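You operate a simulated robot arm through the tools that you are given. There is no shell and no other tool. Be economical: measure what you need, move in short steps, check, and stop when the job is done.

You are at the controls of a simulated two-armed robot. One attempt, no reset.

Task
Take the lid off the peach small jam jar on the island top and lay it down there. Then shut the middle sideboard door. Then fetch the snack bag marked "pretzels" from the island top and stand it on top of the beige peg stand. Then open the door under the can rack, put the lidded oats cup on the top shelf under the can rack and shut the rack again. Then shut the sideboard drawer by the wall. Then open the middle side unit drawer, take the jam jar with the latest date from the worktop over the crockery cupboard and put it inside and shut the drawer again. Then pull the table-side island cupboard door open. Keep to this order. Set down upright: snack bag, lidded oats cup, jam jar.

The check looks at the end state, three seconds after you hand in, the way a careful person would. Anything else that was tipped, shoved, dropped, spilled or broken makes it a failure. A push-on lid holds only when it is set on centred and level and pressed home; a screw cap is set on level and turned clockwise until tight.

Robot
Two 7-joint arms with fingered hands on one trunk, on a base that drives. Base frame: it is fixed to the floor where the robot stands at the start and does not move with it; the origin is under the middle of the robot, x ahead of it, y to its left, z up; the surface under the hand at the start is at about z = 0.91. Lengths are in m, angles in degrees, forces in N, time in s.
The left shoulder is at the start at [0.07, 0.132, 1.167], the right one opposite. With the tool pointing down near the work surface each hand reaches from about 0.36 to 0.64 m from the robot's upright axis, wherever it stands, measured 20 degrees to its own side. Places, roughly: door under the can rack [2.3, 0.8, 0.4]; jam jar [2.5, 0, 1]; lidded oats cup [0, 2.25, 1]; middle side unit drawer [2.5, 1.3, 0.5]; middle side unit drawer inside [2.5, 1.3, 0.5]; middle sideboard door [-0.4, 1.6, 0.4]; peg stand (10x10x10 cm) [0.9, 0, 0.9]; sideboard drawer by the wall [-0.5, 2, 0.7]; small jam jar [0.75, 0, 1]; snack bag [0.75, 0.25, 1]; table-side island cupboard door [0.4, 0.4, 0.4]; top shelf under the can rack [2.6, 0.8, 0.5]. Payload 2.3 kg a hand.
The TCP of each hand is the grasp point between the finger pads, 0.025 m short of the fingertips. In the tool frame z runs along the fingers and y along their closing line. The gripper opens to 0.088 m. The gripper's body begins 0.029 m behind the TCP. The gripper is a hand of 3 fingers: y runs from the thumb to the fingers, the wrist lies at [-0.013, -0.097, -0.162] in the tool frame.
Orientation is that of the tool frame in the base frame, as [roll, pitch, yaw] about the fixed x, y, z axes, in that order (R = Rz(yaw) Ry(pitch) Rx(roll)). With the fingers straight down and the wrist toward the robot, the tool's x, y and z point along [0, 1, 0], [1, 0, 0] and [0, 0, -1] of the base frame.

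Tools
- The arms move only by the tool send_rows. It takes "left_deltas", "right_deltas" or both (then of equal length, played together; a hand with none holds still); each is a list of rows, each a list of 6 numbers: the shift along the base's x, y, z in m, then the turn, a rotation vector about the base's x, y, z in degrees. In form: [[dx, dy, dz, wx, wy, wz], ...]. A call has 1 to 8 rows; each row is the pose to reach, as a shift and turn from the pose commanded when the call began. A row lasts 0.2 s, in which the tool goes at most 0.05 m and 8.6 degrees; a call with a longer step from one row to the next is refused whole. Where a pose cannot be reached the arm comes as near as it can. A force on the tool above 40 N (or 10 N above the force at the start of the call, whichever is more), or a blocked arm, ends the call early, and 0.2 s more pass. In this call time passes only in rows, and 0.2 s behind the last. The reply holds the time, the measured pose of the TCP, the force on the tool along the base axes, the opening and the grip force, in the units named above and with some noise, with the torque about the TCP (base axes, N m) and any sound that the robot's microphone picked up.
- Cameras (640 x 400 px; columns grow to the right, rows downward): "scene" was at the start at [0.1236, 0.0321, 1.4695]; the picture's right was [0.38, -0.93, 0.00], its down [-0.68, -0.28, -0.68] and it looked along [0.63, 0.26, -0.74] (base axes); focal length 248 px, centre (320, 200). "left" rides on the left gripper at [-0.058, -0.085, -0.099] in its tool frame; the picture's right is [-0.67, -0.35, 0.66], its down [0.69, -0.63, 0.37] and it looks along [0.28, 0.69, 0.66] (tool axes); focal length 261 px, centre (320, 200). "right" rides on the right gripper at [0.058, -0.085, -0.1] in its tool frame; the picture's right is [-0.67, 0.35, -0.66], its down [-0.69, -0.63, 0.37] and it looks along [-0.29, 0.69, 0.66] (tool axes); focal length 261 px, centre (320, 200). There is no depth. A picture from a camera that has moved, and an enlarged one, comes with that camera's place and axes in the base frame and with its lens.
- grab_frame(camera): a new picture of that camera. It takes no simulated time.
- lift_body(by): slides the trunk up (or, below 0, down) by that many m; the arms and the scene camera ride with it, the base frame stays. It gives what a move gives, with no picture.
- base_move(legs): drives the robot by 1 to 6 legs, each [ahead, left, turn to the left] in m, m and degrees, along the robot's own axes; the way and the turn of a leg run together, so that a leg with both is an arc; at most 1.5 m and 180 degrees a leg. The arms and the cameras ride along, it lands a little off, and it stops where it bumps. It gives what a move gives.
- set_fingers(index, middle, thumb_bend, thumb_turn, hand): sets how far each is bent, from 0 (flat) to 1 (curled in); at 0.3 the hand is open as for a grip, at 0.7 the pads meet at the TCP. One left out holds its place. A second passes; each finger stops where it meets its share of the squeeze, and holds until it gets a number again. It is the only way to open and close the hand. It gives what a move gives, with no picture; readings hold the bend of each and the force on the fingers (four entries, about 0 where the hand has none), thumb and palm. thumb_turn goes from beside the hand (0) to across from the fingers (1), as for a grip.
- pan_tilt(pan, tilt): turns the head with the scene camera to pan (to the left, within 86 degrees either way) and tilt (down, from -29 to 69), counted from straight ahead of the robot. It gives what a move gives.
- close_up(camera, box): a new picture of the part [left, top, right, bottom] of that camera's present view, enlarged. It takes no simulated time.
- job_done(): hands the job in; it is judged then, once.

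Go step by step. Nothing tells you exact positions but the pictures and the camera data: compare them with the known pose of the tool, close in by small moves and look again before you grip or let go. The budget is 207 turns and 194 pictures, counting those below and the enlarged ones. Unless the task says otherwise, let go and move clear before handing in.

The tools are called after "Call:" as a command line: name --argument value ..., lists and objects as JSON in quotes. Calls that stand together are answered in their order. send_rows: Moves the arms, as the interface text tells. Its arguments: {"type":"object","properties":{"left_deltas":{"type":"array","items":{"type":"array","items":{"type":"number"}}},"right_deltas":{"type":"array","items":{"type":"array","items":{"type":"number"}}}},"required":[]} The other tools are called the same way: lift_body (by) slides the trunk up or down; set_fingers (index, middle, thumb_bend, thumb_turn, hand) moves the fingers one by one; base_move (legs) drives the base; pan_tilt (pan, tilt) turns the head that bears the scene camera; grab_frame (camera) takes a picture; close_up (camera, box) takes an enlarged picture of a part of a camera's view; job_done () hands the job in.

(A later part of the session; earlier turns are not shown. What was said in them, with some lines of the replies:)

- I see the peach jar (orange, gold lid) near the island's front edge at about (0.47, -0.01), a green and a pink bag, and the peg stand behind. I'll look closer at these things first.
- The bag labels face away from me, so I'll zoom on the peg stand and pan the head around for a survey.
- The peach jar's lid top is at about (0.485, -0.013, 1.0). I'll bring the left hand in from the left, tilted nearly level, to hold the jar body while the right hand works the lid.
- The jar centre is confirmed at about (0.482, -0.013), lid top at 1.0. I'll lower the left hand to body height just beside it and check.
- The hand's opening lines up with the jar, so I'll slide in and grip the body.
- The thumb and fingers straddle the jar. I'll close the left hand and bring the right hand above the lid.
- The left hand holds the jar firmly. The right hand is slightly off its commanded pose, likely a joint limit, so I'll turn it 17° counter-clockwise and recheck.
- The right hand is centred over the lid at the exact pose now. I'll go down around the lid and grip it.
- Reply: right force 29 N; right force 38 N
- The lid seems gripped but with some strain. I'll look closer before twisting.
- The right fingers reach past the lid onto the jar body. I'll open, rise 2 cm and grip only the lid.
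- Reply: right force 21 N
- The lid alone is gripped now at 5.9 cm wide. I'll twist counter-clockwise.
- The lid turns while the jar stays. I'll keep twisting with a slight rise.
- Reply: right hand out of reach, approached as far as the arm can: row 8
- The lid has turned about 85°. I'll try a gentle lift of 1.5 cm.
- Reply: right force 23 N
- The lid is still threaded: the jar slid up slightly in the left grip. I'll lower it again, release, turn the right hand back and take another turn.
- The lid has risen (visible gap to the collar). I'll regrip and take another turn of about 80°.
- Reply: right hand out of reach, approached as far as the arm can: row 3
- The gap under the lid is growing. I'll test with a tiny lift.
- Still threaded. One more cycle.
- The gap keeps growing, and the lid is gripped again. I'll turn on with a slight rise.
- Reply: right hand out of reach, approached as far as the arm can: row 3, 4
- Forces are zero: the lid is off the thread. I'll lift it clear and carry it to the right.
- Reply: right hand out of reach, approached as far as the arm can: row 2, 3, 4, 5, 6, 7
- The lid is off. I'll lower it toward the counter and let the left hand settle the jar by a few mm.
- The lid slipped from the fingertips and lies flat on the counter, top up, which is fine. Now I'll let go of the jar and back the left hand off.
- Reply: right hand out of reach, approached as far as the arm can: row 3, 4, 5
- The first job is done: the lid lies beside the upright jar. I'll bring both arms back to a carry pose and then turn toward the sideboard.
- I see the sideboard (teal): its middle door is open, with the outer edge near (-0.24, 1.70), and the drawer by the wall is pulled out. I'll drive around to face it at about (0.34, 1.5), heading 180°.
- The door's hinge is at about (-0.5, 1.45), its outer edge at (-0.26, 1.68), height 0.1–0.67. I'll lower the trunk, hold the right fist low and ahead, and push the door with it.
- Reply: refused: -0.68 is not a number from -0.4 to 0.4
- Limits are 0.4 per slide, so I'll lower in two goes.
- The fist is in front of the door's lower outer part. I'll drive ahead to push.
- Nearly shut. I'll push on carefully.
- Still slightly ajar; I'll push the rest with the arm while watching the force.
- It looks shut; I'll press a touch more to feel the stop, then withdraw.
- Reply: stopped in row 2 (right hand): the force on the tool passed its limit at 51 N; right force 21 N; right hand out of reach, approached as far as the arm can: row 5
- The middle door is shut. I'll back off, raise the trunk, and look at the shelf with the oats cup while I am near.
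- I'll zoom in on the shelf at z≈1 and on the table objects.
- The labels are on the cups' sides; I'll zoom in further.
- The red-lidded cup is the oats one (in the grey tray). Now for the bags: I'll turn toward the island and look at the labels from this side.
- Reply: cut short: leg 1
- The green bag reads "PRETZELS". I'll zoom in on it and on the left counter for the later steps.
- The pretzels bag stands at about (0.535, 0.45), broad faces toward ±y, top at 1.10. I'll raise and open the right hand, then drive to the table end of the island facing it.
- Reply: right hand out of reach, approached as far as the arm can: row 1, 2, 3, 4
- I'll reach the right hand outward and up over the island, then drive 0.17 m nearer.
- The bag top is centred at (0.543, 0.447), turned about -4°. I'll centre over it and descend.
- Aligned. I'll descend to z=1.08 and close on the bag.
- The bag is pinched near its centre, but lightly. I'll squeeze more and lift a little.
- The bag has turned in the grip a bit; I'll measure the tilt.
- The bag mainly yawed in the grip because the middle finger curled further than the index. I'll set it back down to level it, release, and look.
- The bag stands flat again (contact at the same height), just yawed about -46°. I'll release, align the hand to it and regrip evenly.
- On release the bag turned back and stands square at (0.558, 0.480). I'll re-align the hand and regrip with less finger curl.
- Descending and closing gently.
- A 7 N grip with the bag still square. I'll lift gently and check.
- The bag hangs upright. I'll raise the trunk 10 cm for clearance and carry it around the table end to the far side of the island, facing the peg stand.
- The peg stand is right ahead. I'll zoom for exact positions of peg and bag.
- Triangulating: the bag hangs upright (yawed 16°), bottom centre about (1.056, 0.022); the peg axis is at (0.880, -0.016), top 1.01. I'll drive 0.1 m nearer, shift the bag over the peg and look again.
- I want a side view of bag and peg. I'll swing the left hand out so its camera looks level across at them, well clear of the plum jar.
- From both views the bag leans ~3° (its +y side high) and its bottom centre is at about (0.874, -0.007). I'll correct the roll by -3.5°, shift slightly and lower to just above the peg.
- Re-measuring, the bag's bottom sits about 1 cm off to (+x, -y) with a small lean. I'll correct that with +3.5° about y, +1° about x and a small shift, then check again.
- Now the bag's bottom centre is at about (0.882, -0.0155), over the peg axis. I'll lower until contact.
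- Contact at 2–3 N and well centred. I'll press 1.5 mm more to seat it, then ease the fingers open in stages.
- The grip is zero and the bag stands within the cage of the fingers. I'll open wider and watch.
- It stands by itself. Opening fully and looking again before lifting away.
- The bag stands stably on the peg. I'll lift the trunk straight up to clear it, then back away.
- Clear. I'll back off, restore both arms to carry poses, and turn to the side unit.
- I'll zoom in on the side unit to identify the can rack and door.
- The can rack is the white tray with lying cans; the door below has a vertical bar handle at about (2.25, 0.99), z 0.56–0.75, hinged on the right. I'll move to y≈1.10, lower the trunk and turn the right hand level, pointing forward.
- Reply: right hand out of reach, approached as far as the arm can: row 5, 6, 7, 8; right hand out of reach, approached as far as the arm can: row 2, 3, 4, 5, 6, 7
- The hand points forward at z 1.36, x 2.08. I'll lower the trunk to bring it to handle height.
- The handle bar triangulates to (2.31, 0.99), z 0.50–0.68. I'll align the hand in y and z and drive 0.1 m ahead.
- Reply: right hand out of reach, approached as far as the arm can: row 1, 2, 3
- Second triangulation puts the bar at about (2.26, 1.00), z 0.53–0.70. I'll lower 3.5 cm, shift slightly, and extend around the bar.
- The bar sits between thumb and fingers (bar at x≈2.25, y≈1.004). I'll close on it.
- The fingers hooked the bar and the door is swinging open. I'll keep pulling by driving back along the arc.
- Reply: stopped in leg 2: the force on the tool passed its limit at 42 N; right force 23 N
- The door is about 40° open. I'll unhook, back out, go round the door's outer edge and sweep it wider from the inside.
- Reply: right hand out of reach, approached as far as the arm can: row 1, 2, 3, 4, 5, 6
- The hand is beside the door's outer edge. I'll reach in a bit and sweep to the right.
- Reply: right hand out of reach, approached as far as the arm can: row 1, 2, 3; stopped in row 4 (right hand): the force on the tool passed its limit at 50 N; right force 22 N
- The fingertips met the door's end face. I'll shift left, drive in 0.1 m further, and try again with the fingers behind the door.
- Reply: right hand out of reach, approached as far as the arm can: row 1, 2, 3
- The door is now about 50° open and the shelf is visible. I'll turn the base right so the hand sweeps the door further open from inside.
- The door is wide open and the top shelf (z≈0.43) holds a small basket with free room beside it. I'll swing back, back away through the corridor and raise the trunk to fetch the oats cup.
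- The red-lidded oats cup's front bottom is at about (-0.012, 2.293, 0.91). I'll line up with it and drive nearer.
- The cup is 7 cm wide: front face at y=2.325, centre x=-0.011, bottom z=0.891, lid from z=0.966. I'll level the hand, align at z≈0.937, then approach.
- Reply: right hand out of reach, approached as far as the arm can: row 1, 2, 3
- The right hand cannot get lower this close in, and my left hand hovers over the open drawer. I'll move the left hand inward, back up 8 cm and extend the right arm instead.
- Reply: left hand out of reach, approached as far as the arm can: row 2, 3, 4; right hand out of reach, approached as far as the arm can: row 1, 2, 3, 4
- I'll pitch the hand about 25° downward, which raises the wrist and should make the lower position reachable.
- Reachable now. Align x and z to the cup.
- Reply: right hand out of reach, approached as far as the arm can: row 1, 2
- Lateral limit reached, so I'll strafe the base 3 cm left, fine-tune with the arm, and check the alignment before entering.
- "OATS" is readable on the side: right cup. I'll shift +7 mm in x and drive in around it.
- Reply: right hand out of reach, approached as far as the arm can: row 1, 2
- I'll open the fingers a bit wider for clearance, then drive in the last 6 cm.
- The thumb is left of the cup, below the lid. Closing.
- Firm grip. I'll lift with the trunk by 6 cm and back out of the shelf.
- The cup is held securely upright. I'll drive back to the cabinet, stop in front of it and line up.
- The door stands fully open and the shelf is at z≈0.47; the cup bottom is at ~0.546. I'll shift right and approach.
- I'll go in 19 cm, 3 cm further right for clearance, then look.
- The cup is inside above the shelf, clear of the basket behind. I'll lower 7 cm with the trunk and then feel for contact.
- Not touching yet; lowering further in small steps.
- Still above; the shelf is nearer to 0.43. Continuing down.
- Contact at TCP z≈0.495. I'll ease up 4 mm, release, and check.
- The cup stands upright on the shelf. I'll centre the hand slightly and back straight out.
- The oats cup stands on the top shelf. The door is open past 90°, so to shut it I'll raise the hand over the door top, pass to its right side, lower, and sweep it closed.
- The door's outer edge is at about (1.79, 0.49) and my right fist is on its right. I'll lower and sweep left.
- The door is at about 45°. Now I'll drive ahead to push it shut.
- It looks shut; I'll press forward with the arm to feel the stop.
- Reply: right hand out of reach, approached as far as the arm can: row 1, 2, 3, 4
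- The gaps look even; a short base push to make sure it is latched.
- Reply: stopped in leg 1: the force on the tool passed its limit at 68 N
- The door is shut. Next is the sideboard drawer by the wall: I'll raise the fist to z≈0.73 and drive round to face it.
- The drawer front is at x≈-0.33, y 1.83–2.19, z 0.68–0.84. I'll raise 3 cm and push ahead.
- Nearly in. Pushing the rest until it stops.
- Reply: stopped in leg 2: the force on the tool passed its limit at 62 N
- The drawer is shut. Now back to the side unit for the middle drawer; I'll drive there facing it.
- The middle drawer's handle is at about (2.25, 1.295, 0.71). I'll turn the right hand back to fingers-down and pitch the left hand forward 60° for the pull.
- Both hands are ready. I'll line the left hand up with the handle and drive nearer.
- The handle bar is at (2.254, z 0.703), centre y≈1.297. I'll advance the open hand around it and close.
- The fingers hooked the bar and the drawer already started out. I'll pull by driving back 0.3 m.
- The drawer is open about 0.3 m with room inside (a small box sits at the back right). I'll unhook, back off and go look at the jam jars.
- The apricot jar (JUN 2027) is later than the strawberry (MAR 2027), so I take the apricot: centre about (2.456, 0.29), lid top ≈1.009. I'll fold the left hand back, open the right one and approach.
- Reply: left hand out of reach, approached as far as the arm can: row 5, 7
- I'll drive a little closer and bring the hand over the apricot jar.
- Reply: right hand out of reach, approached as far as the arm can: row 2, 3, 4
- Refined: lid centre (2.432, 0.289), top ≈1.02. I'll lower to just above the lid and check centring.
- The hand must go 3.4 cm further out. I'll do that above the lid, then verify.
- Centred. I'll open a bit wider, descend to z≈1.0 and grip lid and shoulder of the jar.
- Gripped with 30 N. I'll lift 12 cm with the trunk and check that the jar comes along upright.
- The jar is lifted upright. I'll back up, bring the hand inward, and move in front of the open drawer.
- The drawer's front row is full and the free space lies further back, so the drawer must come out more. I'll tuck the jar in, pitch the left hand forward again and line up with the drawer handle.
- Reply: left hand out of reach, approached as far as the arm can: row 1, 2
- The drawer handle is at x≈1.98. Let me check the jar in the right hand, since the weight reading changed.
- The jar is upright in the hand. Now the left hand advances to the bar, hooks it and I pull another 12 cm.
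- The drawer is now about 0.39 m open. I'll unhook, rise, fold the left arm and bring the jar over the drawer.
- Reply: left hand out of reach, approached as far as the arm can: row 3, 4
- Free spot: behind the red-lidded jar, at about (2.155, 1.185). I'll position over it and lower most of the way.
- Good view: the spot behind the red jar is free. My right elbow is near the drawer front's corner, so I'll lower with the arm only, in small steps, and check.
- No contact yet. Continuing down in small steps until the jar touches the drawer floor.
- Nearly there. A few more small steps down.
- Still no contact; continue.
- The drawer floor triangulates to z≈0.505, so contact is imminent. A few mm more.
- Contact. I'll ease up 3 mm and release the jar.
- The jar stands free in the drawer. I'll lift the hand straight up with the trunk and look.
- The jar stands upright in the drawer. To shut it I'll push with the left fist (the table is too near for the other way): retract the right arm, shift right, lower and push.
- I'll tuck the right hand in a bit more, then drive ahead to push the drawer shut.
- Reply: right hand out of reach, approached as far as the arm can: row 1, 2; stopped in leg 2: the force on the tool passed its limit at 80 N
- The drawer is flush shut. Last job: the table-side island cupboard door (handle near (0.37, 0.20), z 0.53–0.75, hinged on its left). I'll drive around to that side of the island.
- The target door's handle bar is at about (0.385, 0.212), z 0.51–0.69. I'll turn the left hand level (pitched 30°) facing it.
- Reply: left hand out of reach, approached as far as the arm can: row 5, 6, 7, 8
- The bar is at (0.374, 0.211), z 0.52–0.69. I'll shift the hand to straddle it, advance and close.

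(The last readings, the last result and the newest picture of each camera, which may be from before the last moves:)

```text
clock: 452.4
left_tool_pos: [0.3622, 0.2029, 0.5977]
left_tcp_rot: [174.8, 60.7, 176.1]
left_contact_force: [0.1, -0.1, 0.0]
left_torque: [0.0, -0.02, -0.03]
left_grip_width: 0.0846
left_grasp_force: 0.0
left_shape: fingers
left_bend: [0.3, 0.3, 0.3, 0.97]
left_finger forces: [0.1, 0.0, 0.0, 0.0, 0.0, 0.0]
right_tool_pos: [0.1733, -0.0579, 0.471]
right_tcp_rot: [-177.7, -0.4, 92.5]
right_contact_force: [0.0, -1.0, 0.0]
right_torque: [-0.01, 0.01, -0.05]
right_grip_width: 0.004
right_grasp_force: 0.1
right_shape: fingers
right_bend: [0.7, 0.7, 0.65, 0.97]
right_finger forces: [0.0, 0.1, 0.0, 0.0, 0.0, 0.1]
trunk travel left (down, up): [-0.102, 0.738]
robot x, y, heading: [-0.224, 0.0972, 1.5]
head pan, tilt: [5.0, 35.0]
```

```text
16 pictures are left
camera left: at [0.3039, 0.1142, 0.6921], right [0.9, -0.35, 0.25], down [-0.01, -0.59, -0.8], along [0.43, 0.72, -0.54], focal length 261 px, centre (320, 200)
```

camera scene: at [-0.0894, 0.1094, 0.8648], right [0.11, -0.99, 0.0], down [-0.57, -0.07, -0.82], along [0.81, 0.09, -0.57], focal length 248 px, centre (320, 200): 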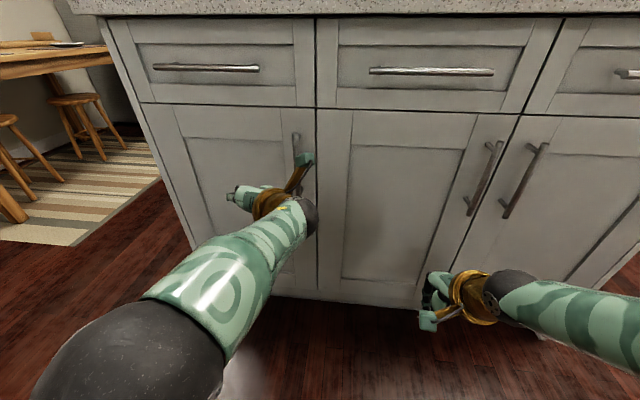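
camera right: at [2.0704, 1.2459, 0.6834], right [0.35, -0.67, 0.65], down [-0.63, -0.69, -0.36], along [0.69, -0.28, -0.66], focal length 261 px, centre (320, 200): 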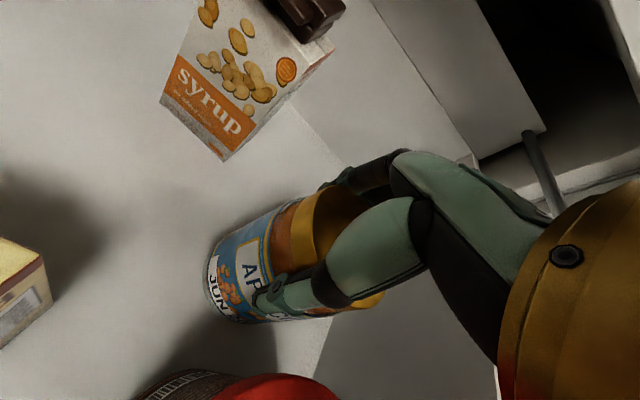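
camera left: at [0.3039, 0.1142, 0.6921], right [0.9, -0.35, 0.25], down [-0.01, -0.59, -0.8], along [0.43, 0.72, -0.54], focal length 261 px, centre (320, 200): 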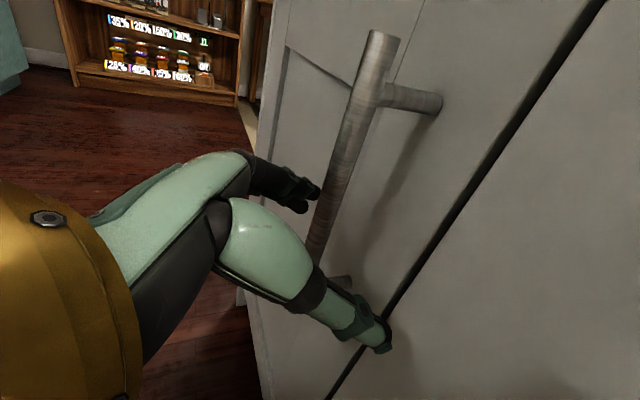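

The bar lies between thumb and fingers. One more cm forward, close, then pull back along the arc.

Call:
send_rows --left_deltas '[[0.008, 0.004, 0, 0, 0, 0], [0.014, 0.006, 0, 0, 0, 0]]'

Call:
set_fingers --hand "left" --index 0.75 --middle 0.75 --thumb_bend 0.75

Call:
base_move --legs '[[-0.08, 0.01, 0]]'

Call:
grab_frame --camera "scene"

```text
clock: 453.0
left_tool_pos: [0.3736, 0.2127, 0.5976]
left_tcp_rot: [175.2, 60.7, 176.4]
left_contact_force: [0.0, 0.4, -0.7]
left_torque: [0.01, 0.0, -0.02]
left_grip_width: 0.0846
left_grasp_force: 0.1
left_shape: fingers
left_bend: [0.3, 0.3, 0.3, 0.97]
left_finger forces: [0.0, 0.1, 0.1, 0.1, 0.0, 0.0]
left hand out of reach, approached as far as the arm can: row 2
right_tool_pos: [0.1735, -0.0559, 0.4709]
right_tcp_rot: [-177.6, -0.5, 92.3]
right_contact_force: [-0.8, 0.5, -0.4]
right_torque: [0.0, -0.01, -0.01]
right_grip_width: 0.0039
right_grasp_force: 0.1
right_shape: fingers
right_bend: [0.7, 0.7, 0.65, 0.97]
right_finger forces: [0.0, 0.0, 0.0, 0.0, 0.0, 0.1]
trunk travel left (down, up): [-0.102, 0.738]
robot x, y, heading: [-0.2272, 0.0963, 1.6]
head pan, tilt: [5.0, 35.0]
```

```text
clock: 454.0
left_tool_pos: [0.373, 0.213, 0.5974]
left_tcp_rot: [175.3, 60.8, 176.5]
left_contact_force: [0.3, 0.1, 0.2]
left_torque: [0.01, -0.01, 0.02]
left_grip_width: 0.0
left_grasp_force: 0.0
left_shape: fingers
left_bend: [0.74, 0.75, 0.72, 0.97]
left_finger forces: [0.0, 0.0, 0.0, 0.1, 0.0, 0.0]
right_tool_pos: [0.1748, -0.0577, 0.471]
right_tcp_rot: [-177.6, -0.5, 92.4]
right_contact_force: [0.4, -0.6, -0.2]
right_torque: [-0.04, 0.02, -0.01]
right_grip_width: 0.0044
right_grasp_force: 0.1
right_shape: fingers
right_bend: [0.7, 0.7, 0.65, 0.97]
right_finger forces: [0.0, 0.0, 0.1, 0.1, 0.0, 0.1]
trunk travel left (down, up): [-0.102, 0.738]
robot x, y, heading: [-0.2263, 0.0938, 1.8]
head pan, tilt: [5.0, 35.0]
```

```text
clock: 455.1
left_tool_pos: [0.292, 0.2206, 0.5992]
left_tcp_rot: [175.1, 60.7, 176.4]
left_contact_force: [0.8, 1.2, 0.9]
left_torque: [-0.03, 0.0, -0.04]
left_grip_width: 0.0001
left_grasp_force: 0.9
left_shape: fingers
left_bend: [0.74, 0.75, 0.72, 0.97]
left_finger forces: [0.0, 1.5, 0.1, 0.0, 0.0, 0.1]
right_tool_pos: [0.093, -0.0476, 0.4712]
right_tcp_rot: [-177.6, -0.5, 92.3]
right_contact_force: [-0.7, -0.1, -0.4]
right_torque: [0.0, 0.01, 0.01]
right_grip_width: 0.004
right_grasp_force: 0.2
right_shape: fingers
right_bend: [0.7, 0.7, 0.65, 0.97]
right_finger forces: [0.0, 0.0, 0.0, 0.0, 0.1, 0.0]
trunk travel left (down, up): [-0.102, 0.738]
robot x, y, heading: [-0.3071, 0.1027, 1.6]
head pan, tilt: [5.0, 35.0]
```

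```text
15 pictures are left
camera scene: at [-0.17, 0.1173, 0.8648], right [0.12, -0.99, 0.0], down [-0.57, -0.07, -0.82], along [0.81, 0.09, -0.57], focal length 248 px, centre (320, 200)
```

scene: 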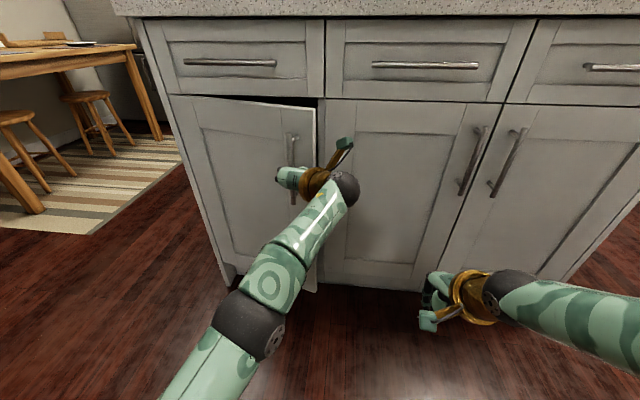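

It swings open. I'll keep pulling along the arc.

Call:
base_move --legs '[[-0.09, 0.035, 0], [-0.065, 0.06, 0]]'

Call:
grab_frame --camera "scene"

```text
clock: 456.5
left_tool_pos: [0.2001, 0.2691, 0.5991]
left_tcp_rot: [174.7, 60.8, 177.2]
left_contact_force: [9.9, 12.3, -2.5]
left_torque: [-0.08, -0.03, -0.27]
left_grip_width: 0.0
left_grasp_force: 8.0
left_shape: fingers
left_bend: [0.74, 0.74, 0.74, 0.97]
left_finger forces: [8.9, 7.4, 0.0, 0.1, 0.1, 0.0]
right_tool_pos: [0.0021, -0.0079, 0.4707]
right_tcp_rot: [-177.3, -0.3, 93.0]
right_contact_force: [0.2, 0.1, 0.2]
right_torque: [0.04, 0.01, 0.04]
right_grip_width: 0.0042
right_grasp_force: 0.0
right_shape: fingers
right_bend: [0.7, 0.7, 0.65, 0.97]
right_finger forces: [0.0, 0.0, 0.0, 0.0, 0.0, 0.0]
trunk travel left (down, up): [-0.102, 0.738]
robot x, y, heading: [-0.4017, 0.1401, 2.6]
head pan, tilt: [5.0, 35.0]
stopped in leg 2: the force on the tool passed its limit at 40 N (the readings are from after the stop); the commanded pose is now the measured one
```

```text
14 pictures are left
camera scene: at [-0.2615, 0.1568, 0.8642], right [0.13, -0.99, 0.0], down [-0.57, -0.07, -0.82], along [0.81, 0.1, -0.58], focal length 248 px, centre (320, 200)
```

scene: 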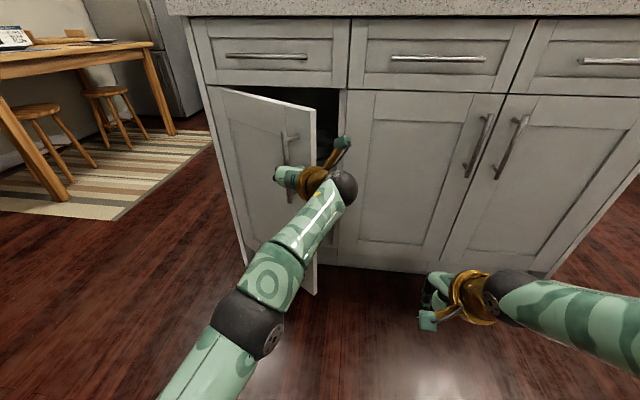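

About 37° open. I'll unhook, go round the door's free edge and sweep it wider from inside, as with the other door.

Call:
set_fingers --hand "left" --index 0.3 --middle 0.3 --thumb_bend 0.3

Call:
base_move --legs '[[-0.1, 0, 0], [0, -0.17, -2.5]]'

Call:
set_fingers --hand "left" --index 0.65 --middle 0.65 --thumb_bend 0.65

Call:
grab_frame --camera "scene"

```text
clock: 457.5
left_tool_pos: [0.1987, 0.2635, 0.6009]
left_tcp_rot: [174.6, 60.9, 176.8]
left_contact_force: [0.3, 0.9, -0.4]
left_torque: [0.01, 0.02, 0.0]
left_grip_width: 0.0842
left_grasp_force: 0.1
left_shape: fingers
left_bend: [0.3, 0.3, 0.3, 0.98]
left_finger forces: [0.1, 0.1, 0.0, 0.1, 0.1, 0.1]
right_tool_pos: [-0.0011, -0.0082, 0.4718]
right_tcp_rot: [-177.6, -0.5, 93.0]
right_contact_force: [0.2, 0.5, -0.5]
right_torque: [-0.02, -0.03, 0.03]
right_grip_width: 0.0039
right_grasp_force: 0.2
right_shape: fingers
right_bend: [0.7, 0.7, 0.65, 0.97]
right_finger forces: [0.0, 0.1, 0.1, 0.0, 0.0, 0.0]
trunk travel left (down, up): [-0.102, 0.738]
robot x, y, heading: [-0.3989, 0.1385, 2.4]
head pan, tilt: [5.0, 35.0]
```

```text
clock: 459.7
left_tool_pos: [0.1061, 0.0679, 0.6009]
left_tcp_rot: [174.7, 61.0, 174.6]
left_contact_force: [-0.6, -0.3, 0.7]
left_torque: [0.01, 0.0, 0.0]
left_grip_width: 0.0844
left_grasp_force: 0.1
left_shape: fingers
left_bend: [0.3, 0.3, 0.3, 0.98]
left_finger forces: [0.0, 0.1, 0.0, 0.0, 0.0, 0.0]
right_tool_pos: [-0.1034, -0.1975, 0.4701]
right_tcp_rot: [-177.6, -0.5, 90.4]
right_contact_force: [-0.3, 0.3, 0.4]
right_torque: [0.04, -0.03, -0.01]
right_grip_width: 0.0041
right_grasp_force: 0.1
right_shape: fingers
right_bend: [0.7, 0.7, 0.65, 0.97]
right_finger forces: [0.0, 0.0, 0.1, 0.0, 0.1, 0.0]
trunk travel left (down, up): [-0.102, 0.738]
robot x, y, heading: [-0.4986, -0.0306, -0.7]
head pan, tilt: [5.0, 35.0]
```

```text
clock: 460.7
left_tool_pos: [0.106, 0.0671, 0.6014]
left_tcp_rot: [174.7, 61.0, 174.5]
left_contact_force: [0.7, -0.3, 0.1]
left_torque: [-0.01, 0.01, 0.01]
left_grip_width: 0.0097
left_grasp_force: 0.0
left_shape: fingers
left_bend: [0.65, 0.65, 0.65, 0.98]
left_finger forces: [0.0, 0.1, 0.1, 0.1, 0.0, 0.1]
right_tool_pos: [-0.1028, -0.1973, 0.4707]
right_tcp_rot: [-177.7, -0.5, 90.3]
right_contact_force: [-0.1, 0.2, 0.0]
right_torque: [-0.01, 0.0, 0.0]
right_grip_width: 0.0042
right_grasp_force: 0.1
right_shape: fingers
right_bend: [0.7, 0.7, 0.65, 0.97]
right_finger forces: [0.0, 0.0, 0.0, 0.1, 0.0, 0.0]
trunk travel left (down, up): [-0.102, 0.738]
robot x, y, heading: [-0.4956, -0.0331, -0.2]
head pan, tilt: [5.0, 35.0]
```

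```text
13 pictures are left
camera scene: at [-0.3603, -0.023, 0.8647], right [0.08, -1.0, 0.0], down [-0.57, -0.05, -0.82], along [0.82, 0.07, -0.57], focal length 248 px, centre (320, 200)
```

scene: 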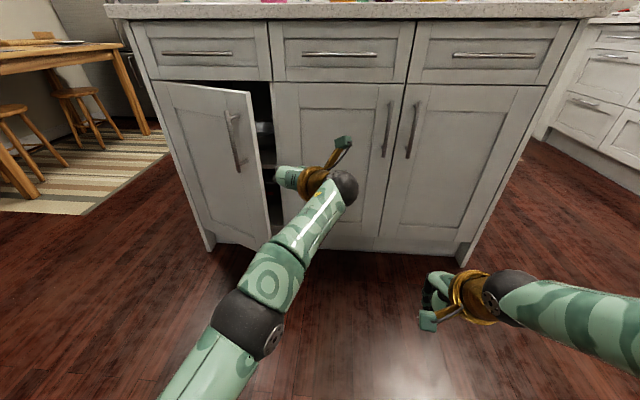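

The door stays ajar at about 40°. I'll reach in beside its free edge and turn left to sweep it open.

Call:
base_move --legs '[[0.2, 0.08, 0], [0, 0, 42]]'

Call:
pan_tilt --pan -35 --tilt 35

Call:
grab_frame --camera "scene"

```text
clock: 464.3
left_tool_pos: [0.0884, 0.5201, 0.6009]
left_tcp_rot: [174.5, 61.0, -144.4]
left_contact_force: [-1.2, -0.6, -0.1]
left_torque: [-0.03, 0.0, 0.01]
left_grip_width: 0.0077
left_grasp_force: 0.6
left_shape: fingers
left_bend: [0.66, 0.65, 0.65, 0.98]
left_finger forces: [1.1, 0.0, 0.1, 0.1, 0.0, 0.0]
right_tool_pos: [0.1043, 0.1822, 0.4705]
right_tcp_rot: [-177.6, -0.5, 131.8]
right_contact_force: [0.2, 1.1, 0.1]
right_torque: [-0.04, -0.04, 0.02]
right_grip_width: 0.0039
right_grasp_force: 0.1
right_shape: fingers
right_bend: [0.7, 0.7, 0.65, 0.97]
right_finger forces: [0.0, 0.0, 0.0, 0.0, 0.0, 0.0]
trunk travel left (down, up): [-0.102, 0.738]
robot x, y, heading: [-0.3008, 0.0456, 40.6]
head pan, tilt: [5.0, 35.0]
```

```text
clock: 465.3
left_tool_pos: [0.0872, 0.52, 0.6013]
left_tcp_rot: [174.8, 60.9, -144.3]
left_contact_force: [-1.7, -0.9, -0.6]
left_torque: [0.0, 0.0, 0.0]
left_grip_width: 0.0075
left_grasp_force: 0.4
left_shape: fingers
left_bend: [0.66, 0.65, 0.65, 0.98]
left_finger forces: [1.0, 0.0, 0.1, 0.0, 0.1, 0.0]
right_tool_pos: [0.105, 0.1819, 0.4712]
right_tcp_rot: [-177.7, -0.5, 131.6]
right_contact_force: [-0.8, 0.0, 0.4]
right_torque: [-0.01, -0.04, 0.01]
right_grip_width: 0.004
right_grasp_force: 0.1
right_shape: fingers
right_bend: [0.7, 0.7, 0.65, 0.97]
right_finger forces: [0.0, 0.0, 0.1, 0.1, 0.1, 0.0]
trunk travel left (down, up): [-0.102, 0.738]
robot x, y, heading: [-0.3026, 0.0448, 41.0]
head pan, tilt: [-35.0, 35.0]
```

```text
12 pictures are left
camera scene: at [-0.1757, 0.0901, 0.8648], right [0.1, -0.99, 0.0], down [-0.57, -0.06, -0.82], along [0.81, 0.08, -0.57], focal length 248 px, centre (320, 200)
```

scene: 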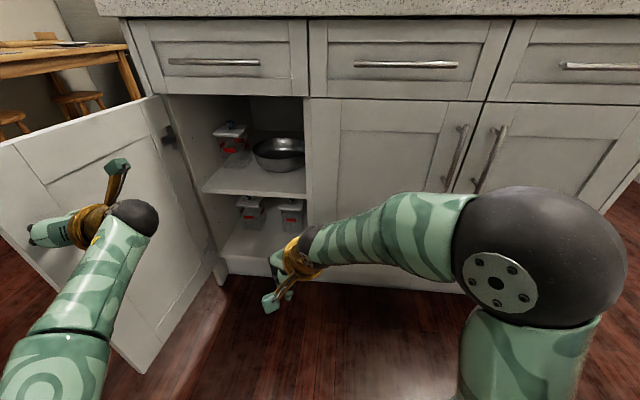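

The cupboard door is wide open. I'll swing back out, back away, raise the trunk and check the island top.

Call:
base_move --legs '[[0, 0, -40], [-0.25, 0, 0]]'

Call:
lift_body --by 0.4

Call:
lift_body --by 0.3

Call:
pan_tilt --pan 10 --tilt 25

Call:
grab_frame --camera "scene"

```text
clock: 469.0
left_tool_pos: [0.0519, 0.1541, 0.6022]
left_tcp_rot: [174.5, 61.1, 175.4]
left_contact_force: [-0.2, -0.2, 0.2]
left_torque: [0.0, 0.01, 0.0]
left_grip_width: 0.0091
left_grasp_force: 0.0
left_shape: fingers
left_bend: [0.65, 0.65, 0.65, 0.98]
left_finger forces: [0.1, 0.0, 0.1, 0.0, 0.1, 0.0]
right_tool_pos: [-0.1539, -0.1151, 0.4702]
right_tcp_rot: [-177.7, -0.6, 91.7]
right_contact_force: [0.5, 0.1, -0.4]
right_torque: [0.01, -0.02, 0.0]
right_grip_width: 0.004
right_grasp_force: 0.0
right_shape: fingers
right_bend: [0.7, 0.7, 0.65, 0.97]
right_finger forces: [0.1, 0.0, 0.0, 0.0, 0.0, 0.1]
trunk travel left (down, up): [-0.102, 0.738]
robot x, y, heading: [-0.5495, 0.043, 0.9]
head pan, tilt: [-35.0, 35.0]
```

```text
clock: 472.9
left_tool_pos: [0.051, 0.1552, 0.9999]
left_tcp_rot: [174.4, 61.0, 175.5]
left_contact_force: [0.0, -0.5, -0.9]
left_torque: [0.02, 0.01, -0.02]
left_grip_width: 0.009
left_grasp_force: 0.1
left_shape: fingers
left_bend: [0.65, 0.65, 0.65, 0.98]
left_finger forces: [0.0, 0.1, 0.1, 0.0, 0.1, 0.0]
right_tool_pos: [-0.1535, -0.1163, 0.8712]
right_tcp_rot: [-177.6, -0.5, 91.8]
right_contact_force: [0.6, -0.7, -0.4]
right_torque: [0.04, 0.01, 0.0]
right_grip_width: 0.0041
right_grasp_force: 0.1
right_shape: fingers
right_bend: [0.7, 0.7, 0.65, 0.97]
right_finger forces: [0.0, 0.0, 0.0, 0.0, 0.0, 0.1]
trunk travel left (down, up): [-0.502, 0.338]
robot x, y, heading: [-0.5496, 0.0383, 1.1]
head pan, tilt: [-35.0, 35.0]
```

```text
clock: 475.9
left_tool_pos: [0.0501, 0.1539, 1.3021]
left_tcp_rot: [174.7, 61.0, 175.7]
left_contact_force: [0.2, 0.1, 0.9]
left_torque: [-0.01, 0.01, 0.03]
left_grip_width: 0.0093
left_grasp_force: 0.0
left_shape: fingers
left_bend: [0.65, 0.65, 0.65, 0.98]
left_finger forces: [0.1, 0.0, 0.0, 0.0, 0.1, 0.1]
right_tool_pos: [-0.1524, -0.1157, 1.1702]
right_tcp_rot: [-177.6, -0.5, 91.6]
right_contact_force: [0.0, 0.2, -0.6]
right_torque: [0.0, 0.02, 0.0]
right_grip_width: 0.004
right_grasp_force: 0.0
right_shape: fingers
right_bend: [0.7, 0.7, 0.65, 0.97]
right_finger forces: [0.1, 0.1, 0.0, 0.0, 0.1, 0.0]
trunk travel left (down, up): [-0.802, 0.038]
robot x, y, heading: [-0.5464, 0.0407, 1.0]
head pan, tilt: [-35.0, 35.0]
```

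```text
clock: 477.0
left_tool_pos: [0.051, 0.1555, 1.301]
left_tcp_rot: [174.6, 61.1, 175.5]
left_contact_force: [-0.1, -0.2, 0.1]
left_torque: [-0.03, 0.01, 0.03]
left_grip_width: 0.0087
left_grasp_force: 0.3
left_shape: fingers
left_bend: [0.65, 0.65, 0.65, 0.98]
left_finger forces: [0.0, 0.0, 0.0, 0.1, 0.0, 0.1]
right_tool_pos: [-0.1531, -0.1145, 1.1708]
right_tcp_rot: [-177.6, -0.4, 91.7]
right_contact_force: [-0.5, 0.5, -0.4]
right_torque: [-0.03, -0.02, 0.02]
right_grip_width: 0.0044
right_grasp_force: 0.1
right_shape: fingers
right_bend: [0.7, 0.7, 0.65, 0.97]
right_finger forces: [0.0, 0.1, 0.0, 0.1, 0.0, 0.0]
trunk travel left (down, up): [-0.802, 0.038]
robot x, y, heading: [-0.5492, 0.0427, 1.0]
head pan, tilt: [10.0, 25.0]
```

```text
11 pictures are left
camera scene: at [-0.4108, 0.0622, 1.5805], right [0.19, -0.98, 0.0], down [-0.42, -0.08, -0.91], along [0.89, 0.17, -0.42], focal length 248 px, centre (320, 200)
```

scene: 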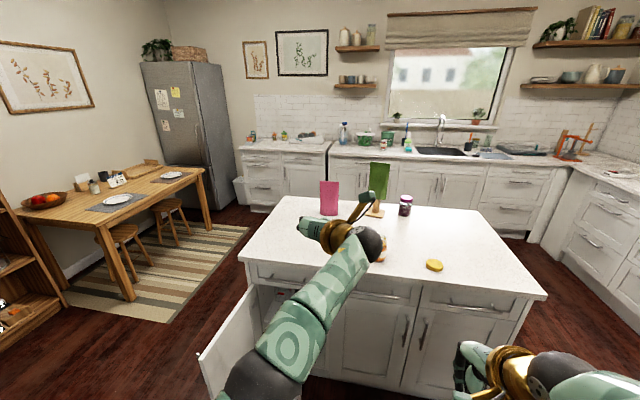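

The pretzels bag stands on the peg, the lid and jars are in place, and the island cupboard door is open while the others are shut. Handing in.

Call:
job_done

```text
The job is handed in.
```

I carried out all seven steps in the given order and handed the job in. I could not look at the jam jar again after shutting the drawer on it.

- **Jam jar lid:** the peach jar's lid is off and lies flat on the island top. It slipped from the fingers a few centimetres above the counter.
- **Sideboard:** the middle door and the drawer by the wall are both shut.
- **Snack bag:** the "pretzels" bag stands upright on the peg stand; the last picture still shows it standing there.
- **Oats cup:** it stands upright on the top shelf under the can rack, and that door is shut again.
- **Jam jar:** I took the apricot jar (JUN 2027, against MAR 2027 on the strawberry). It was upright in the middle side unit drawer before I pushed it shut. The push ended with a hard stop, about 80 N.
- **Island cupboard:** the table-side door is wide open.
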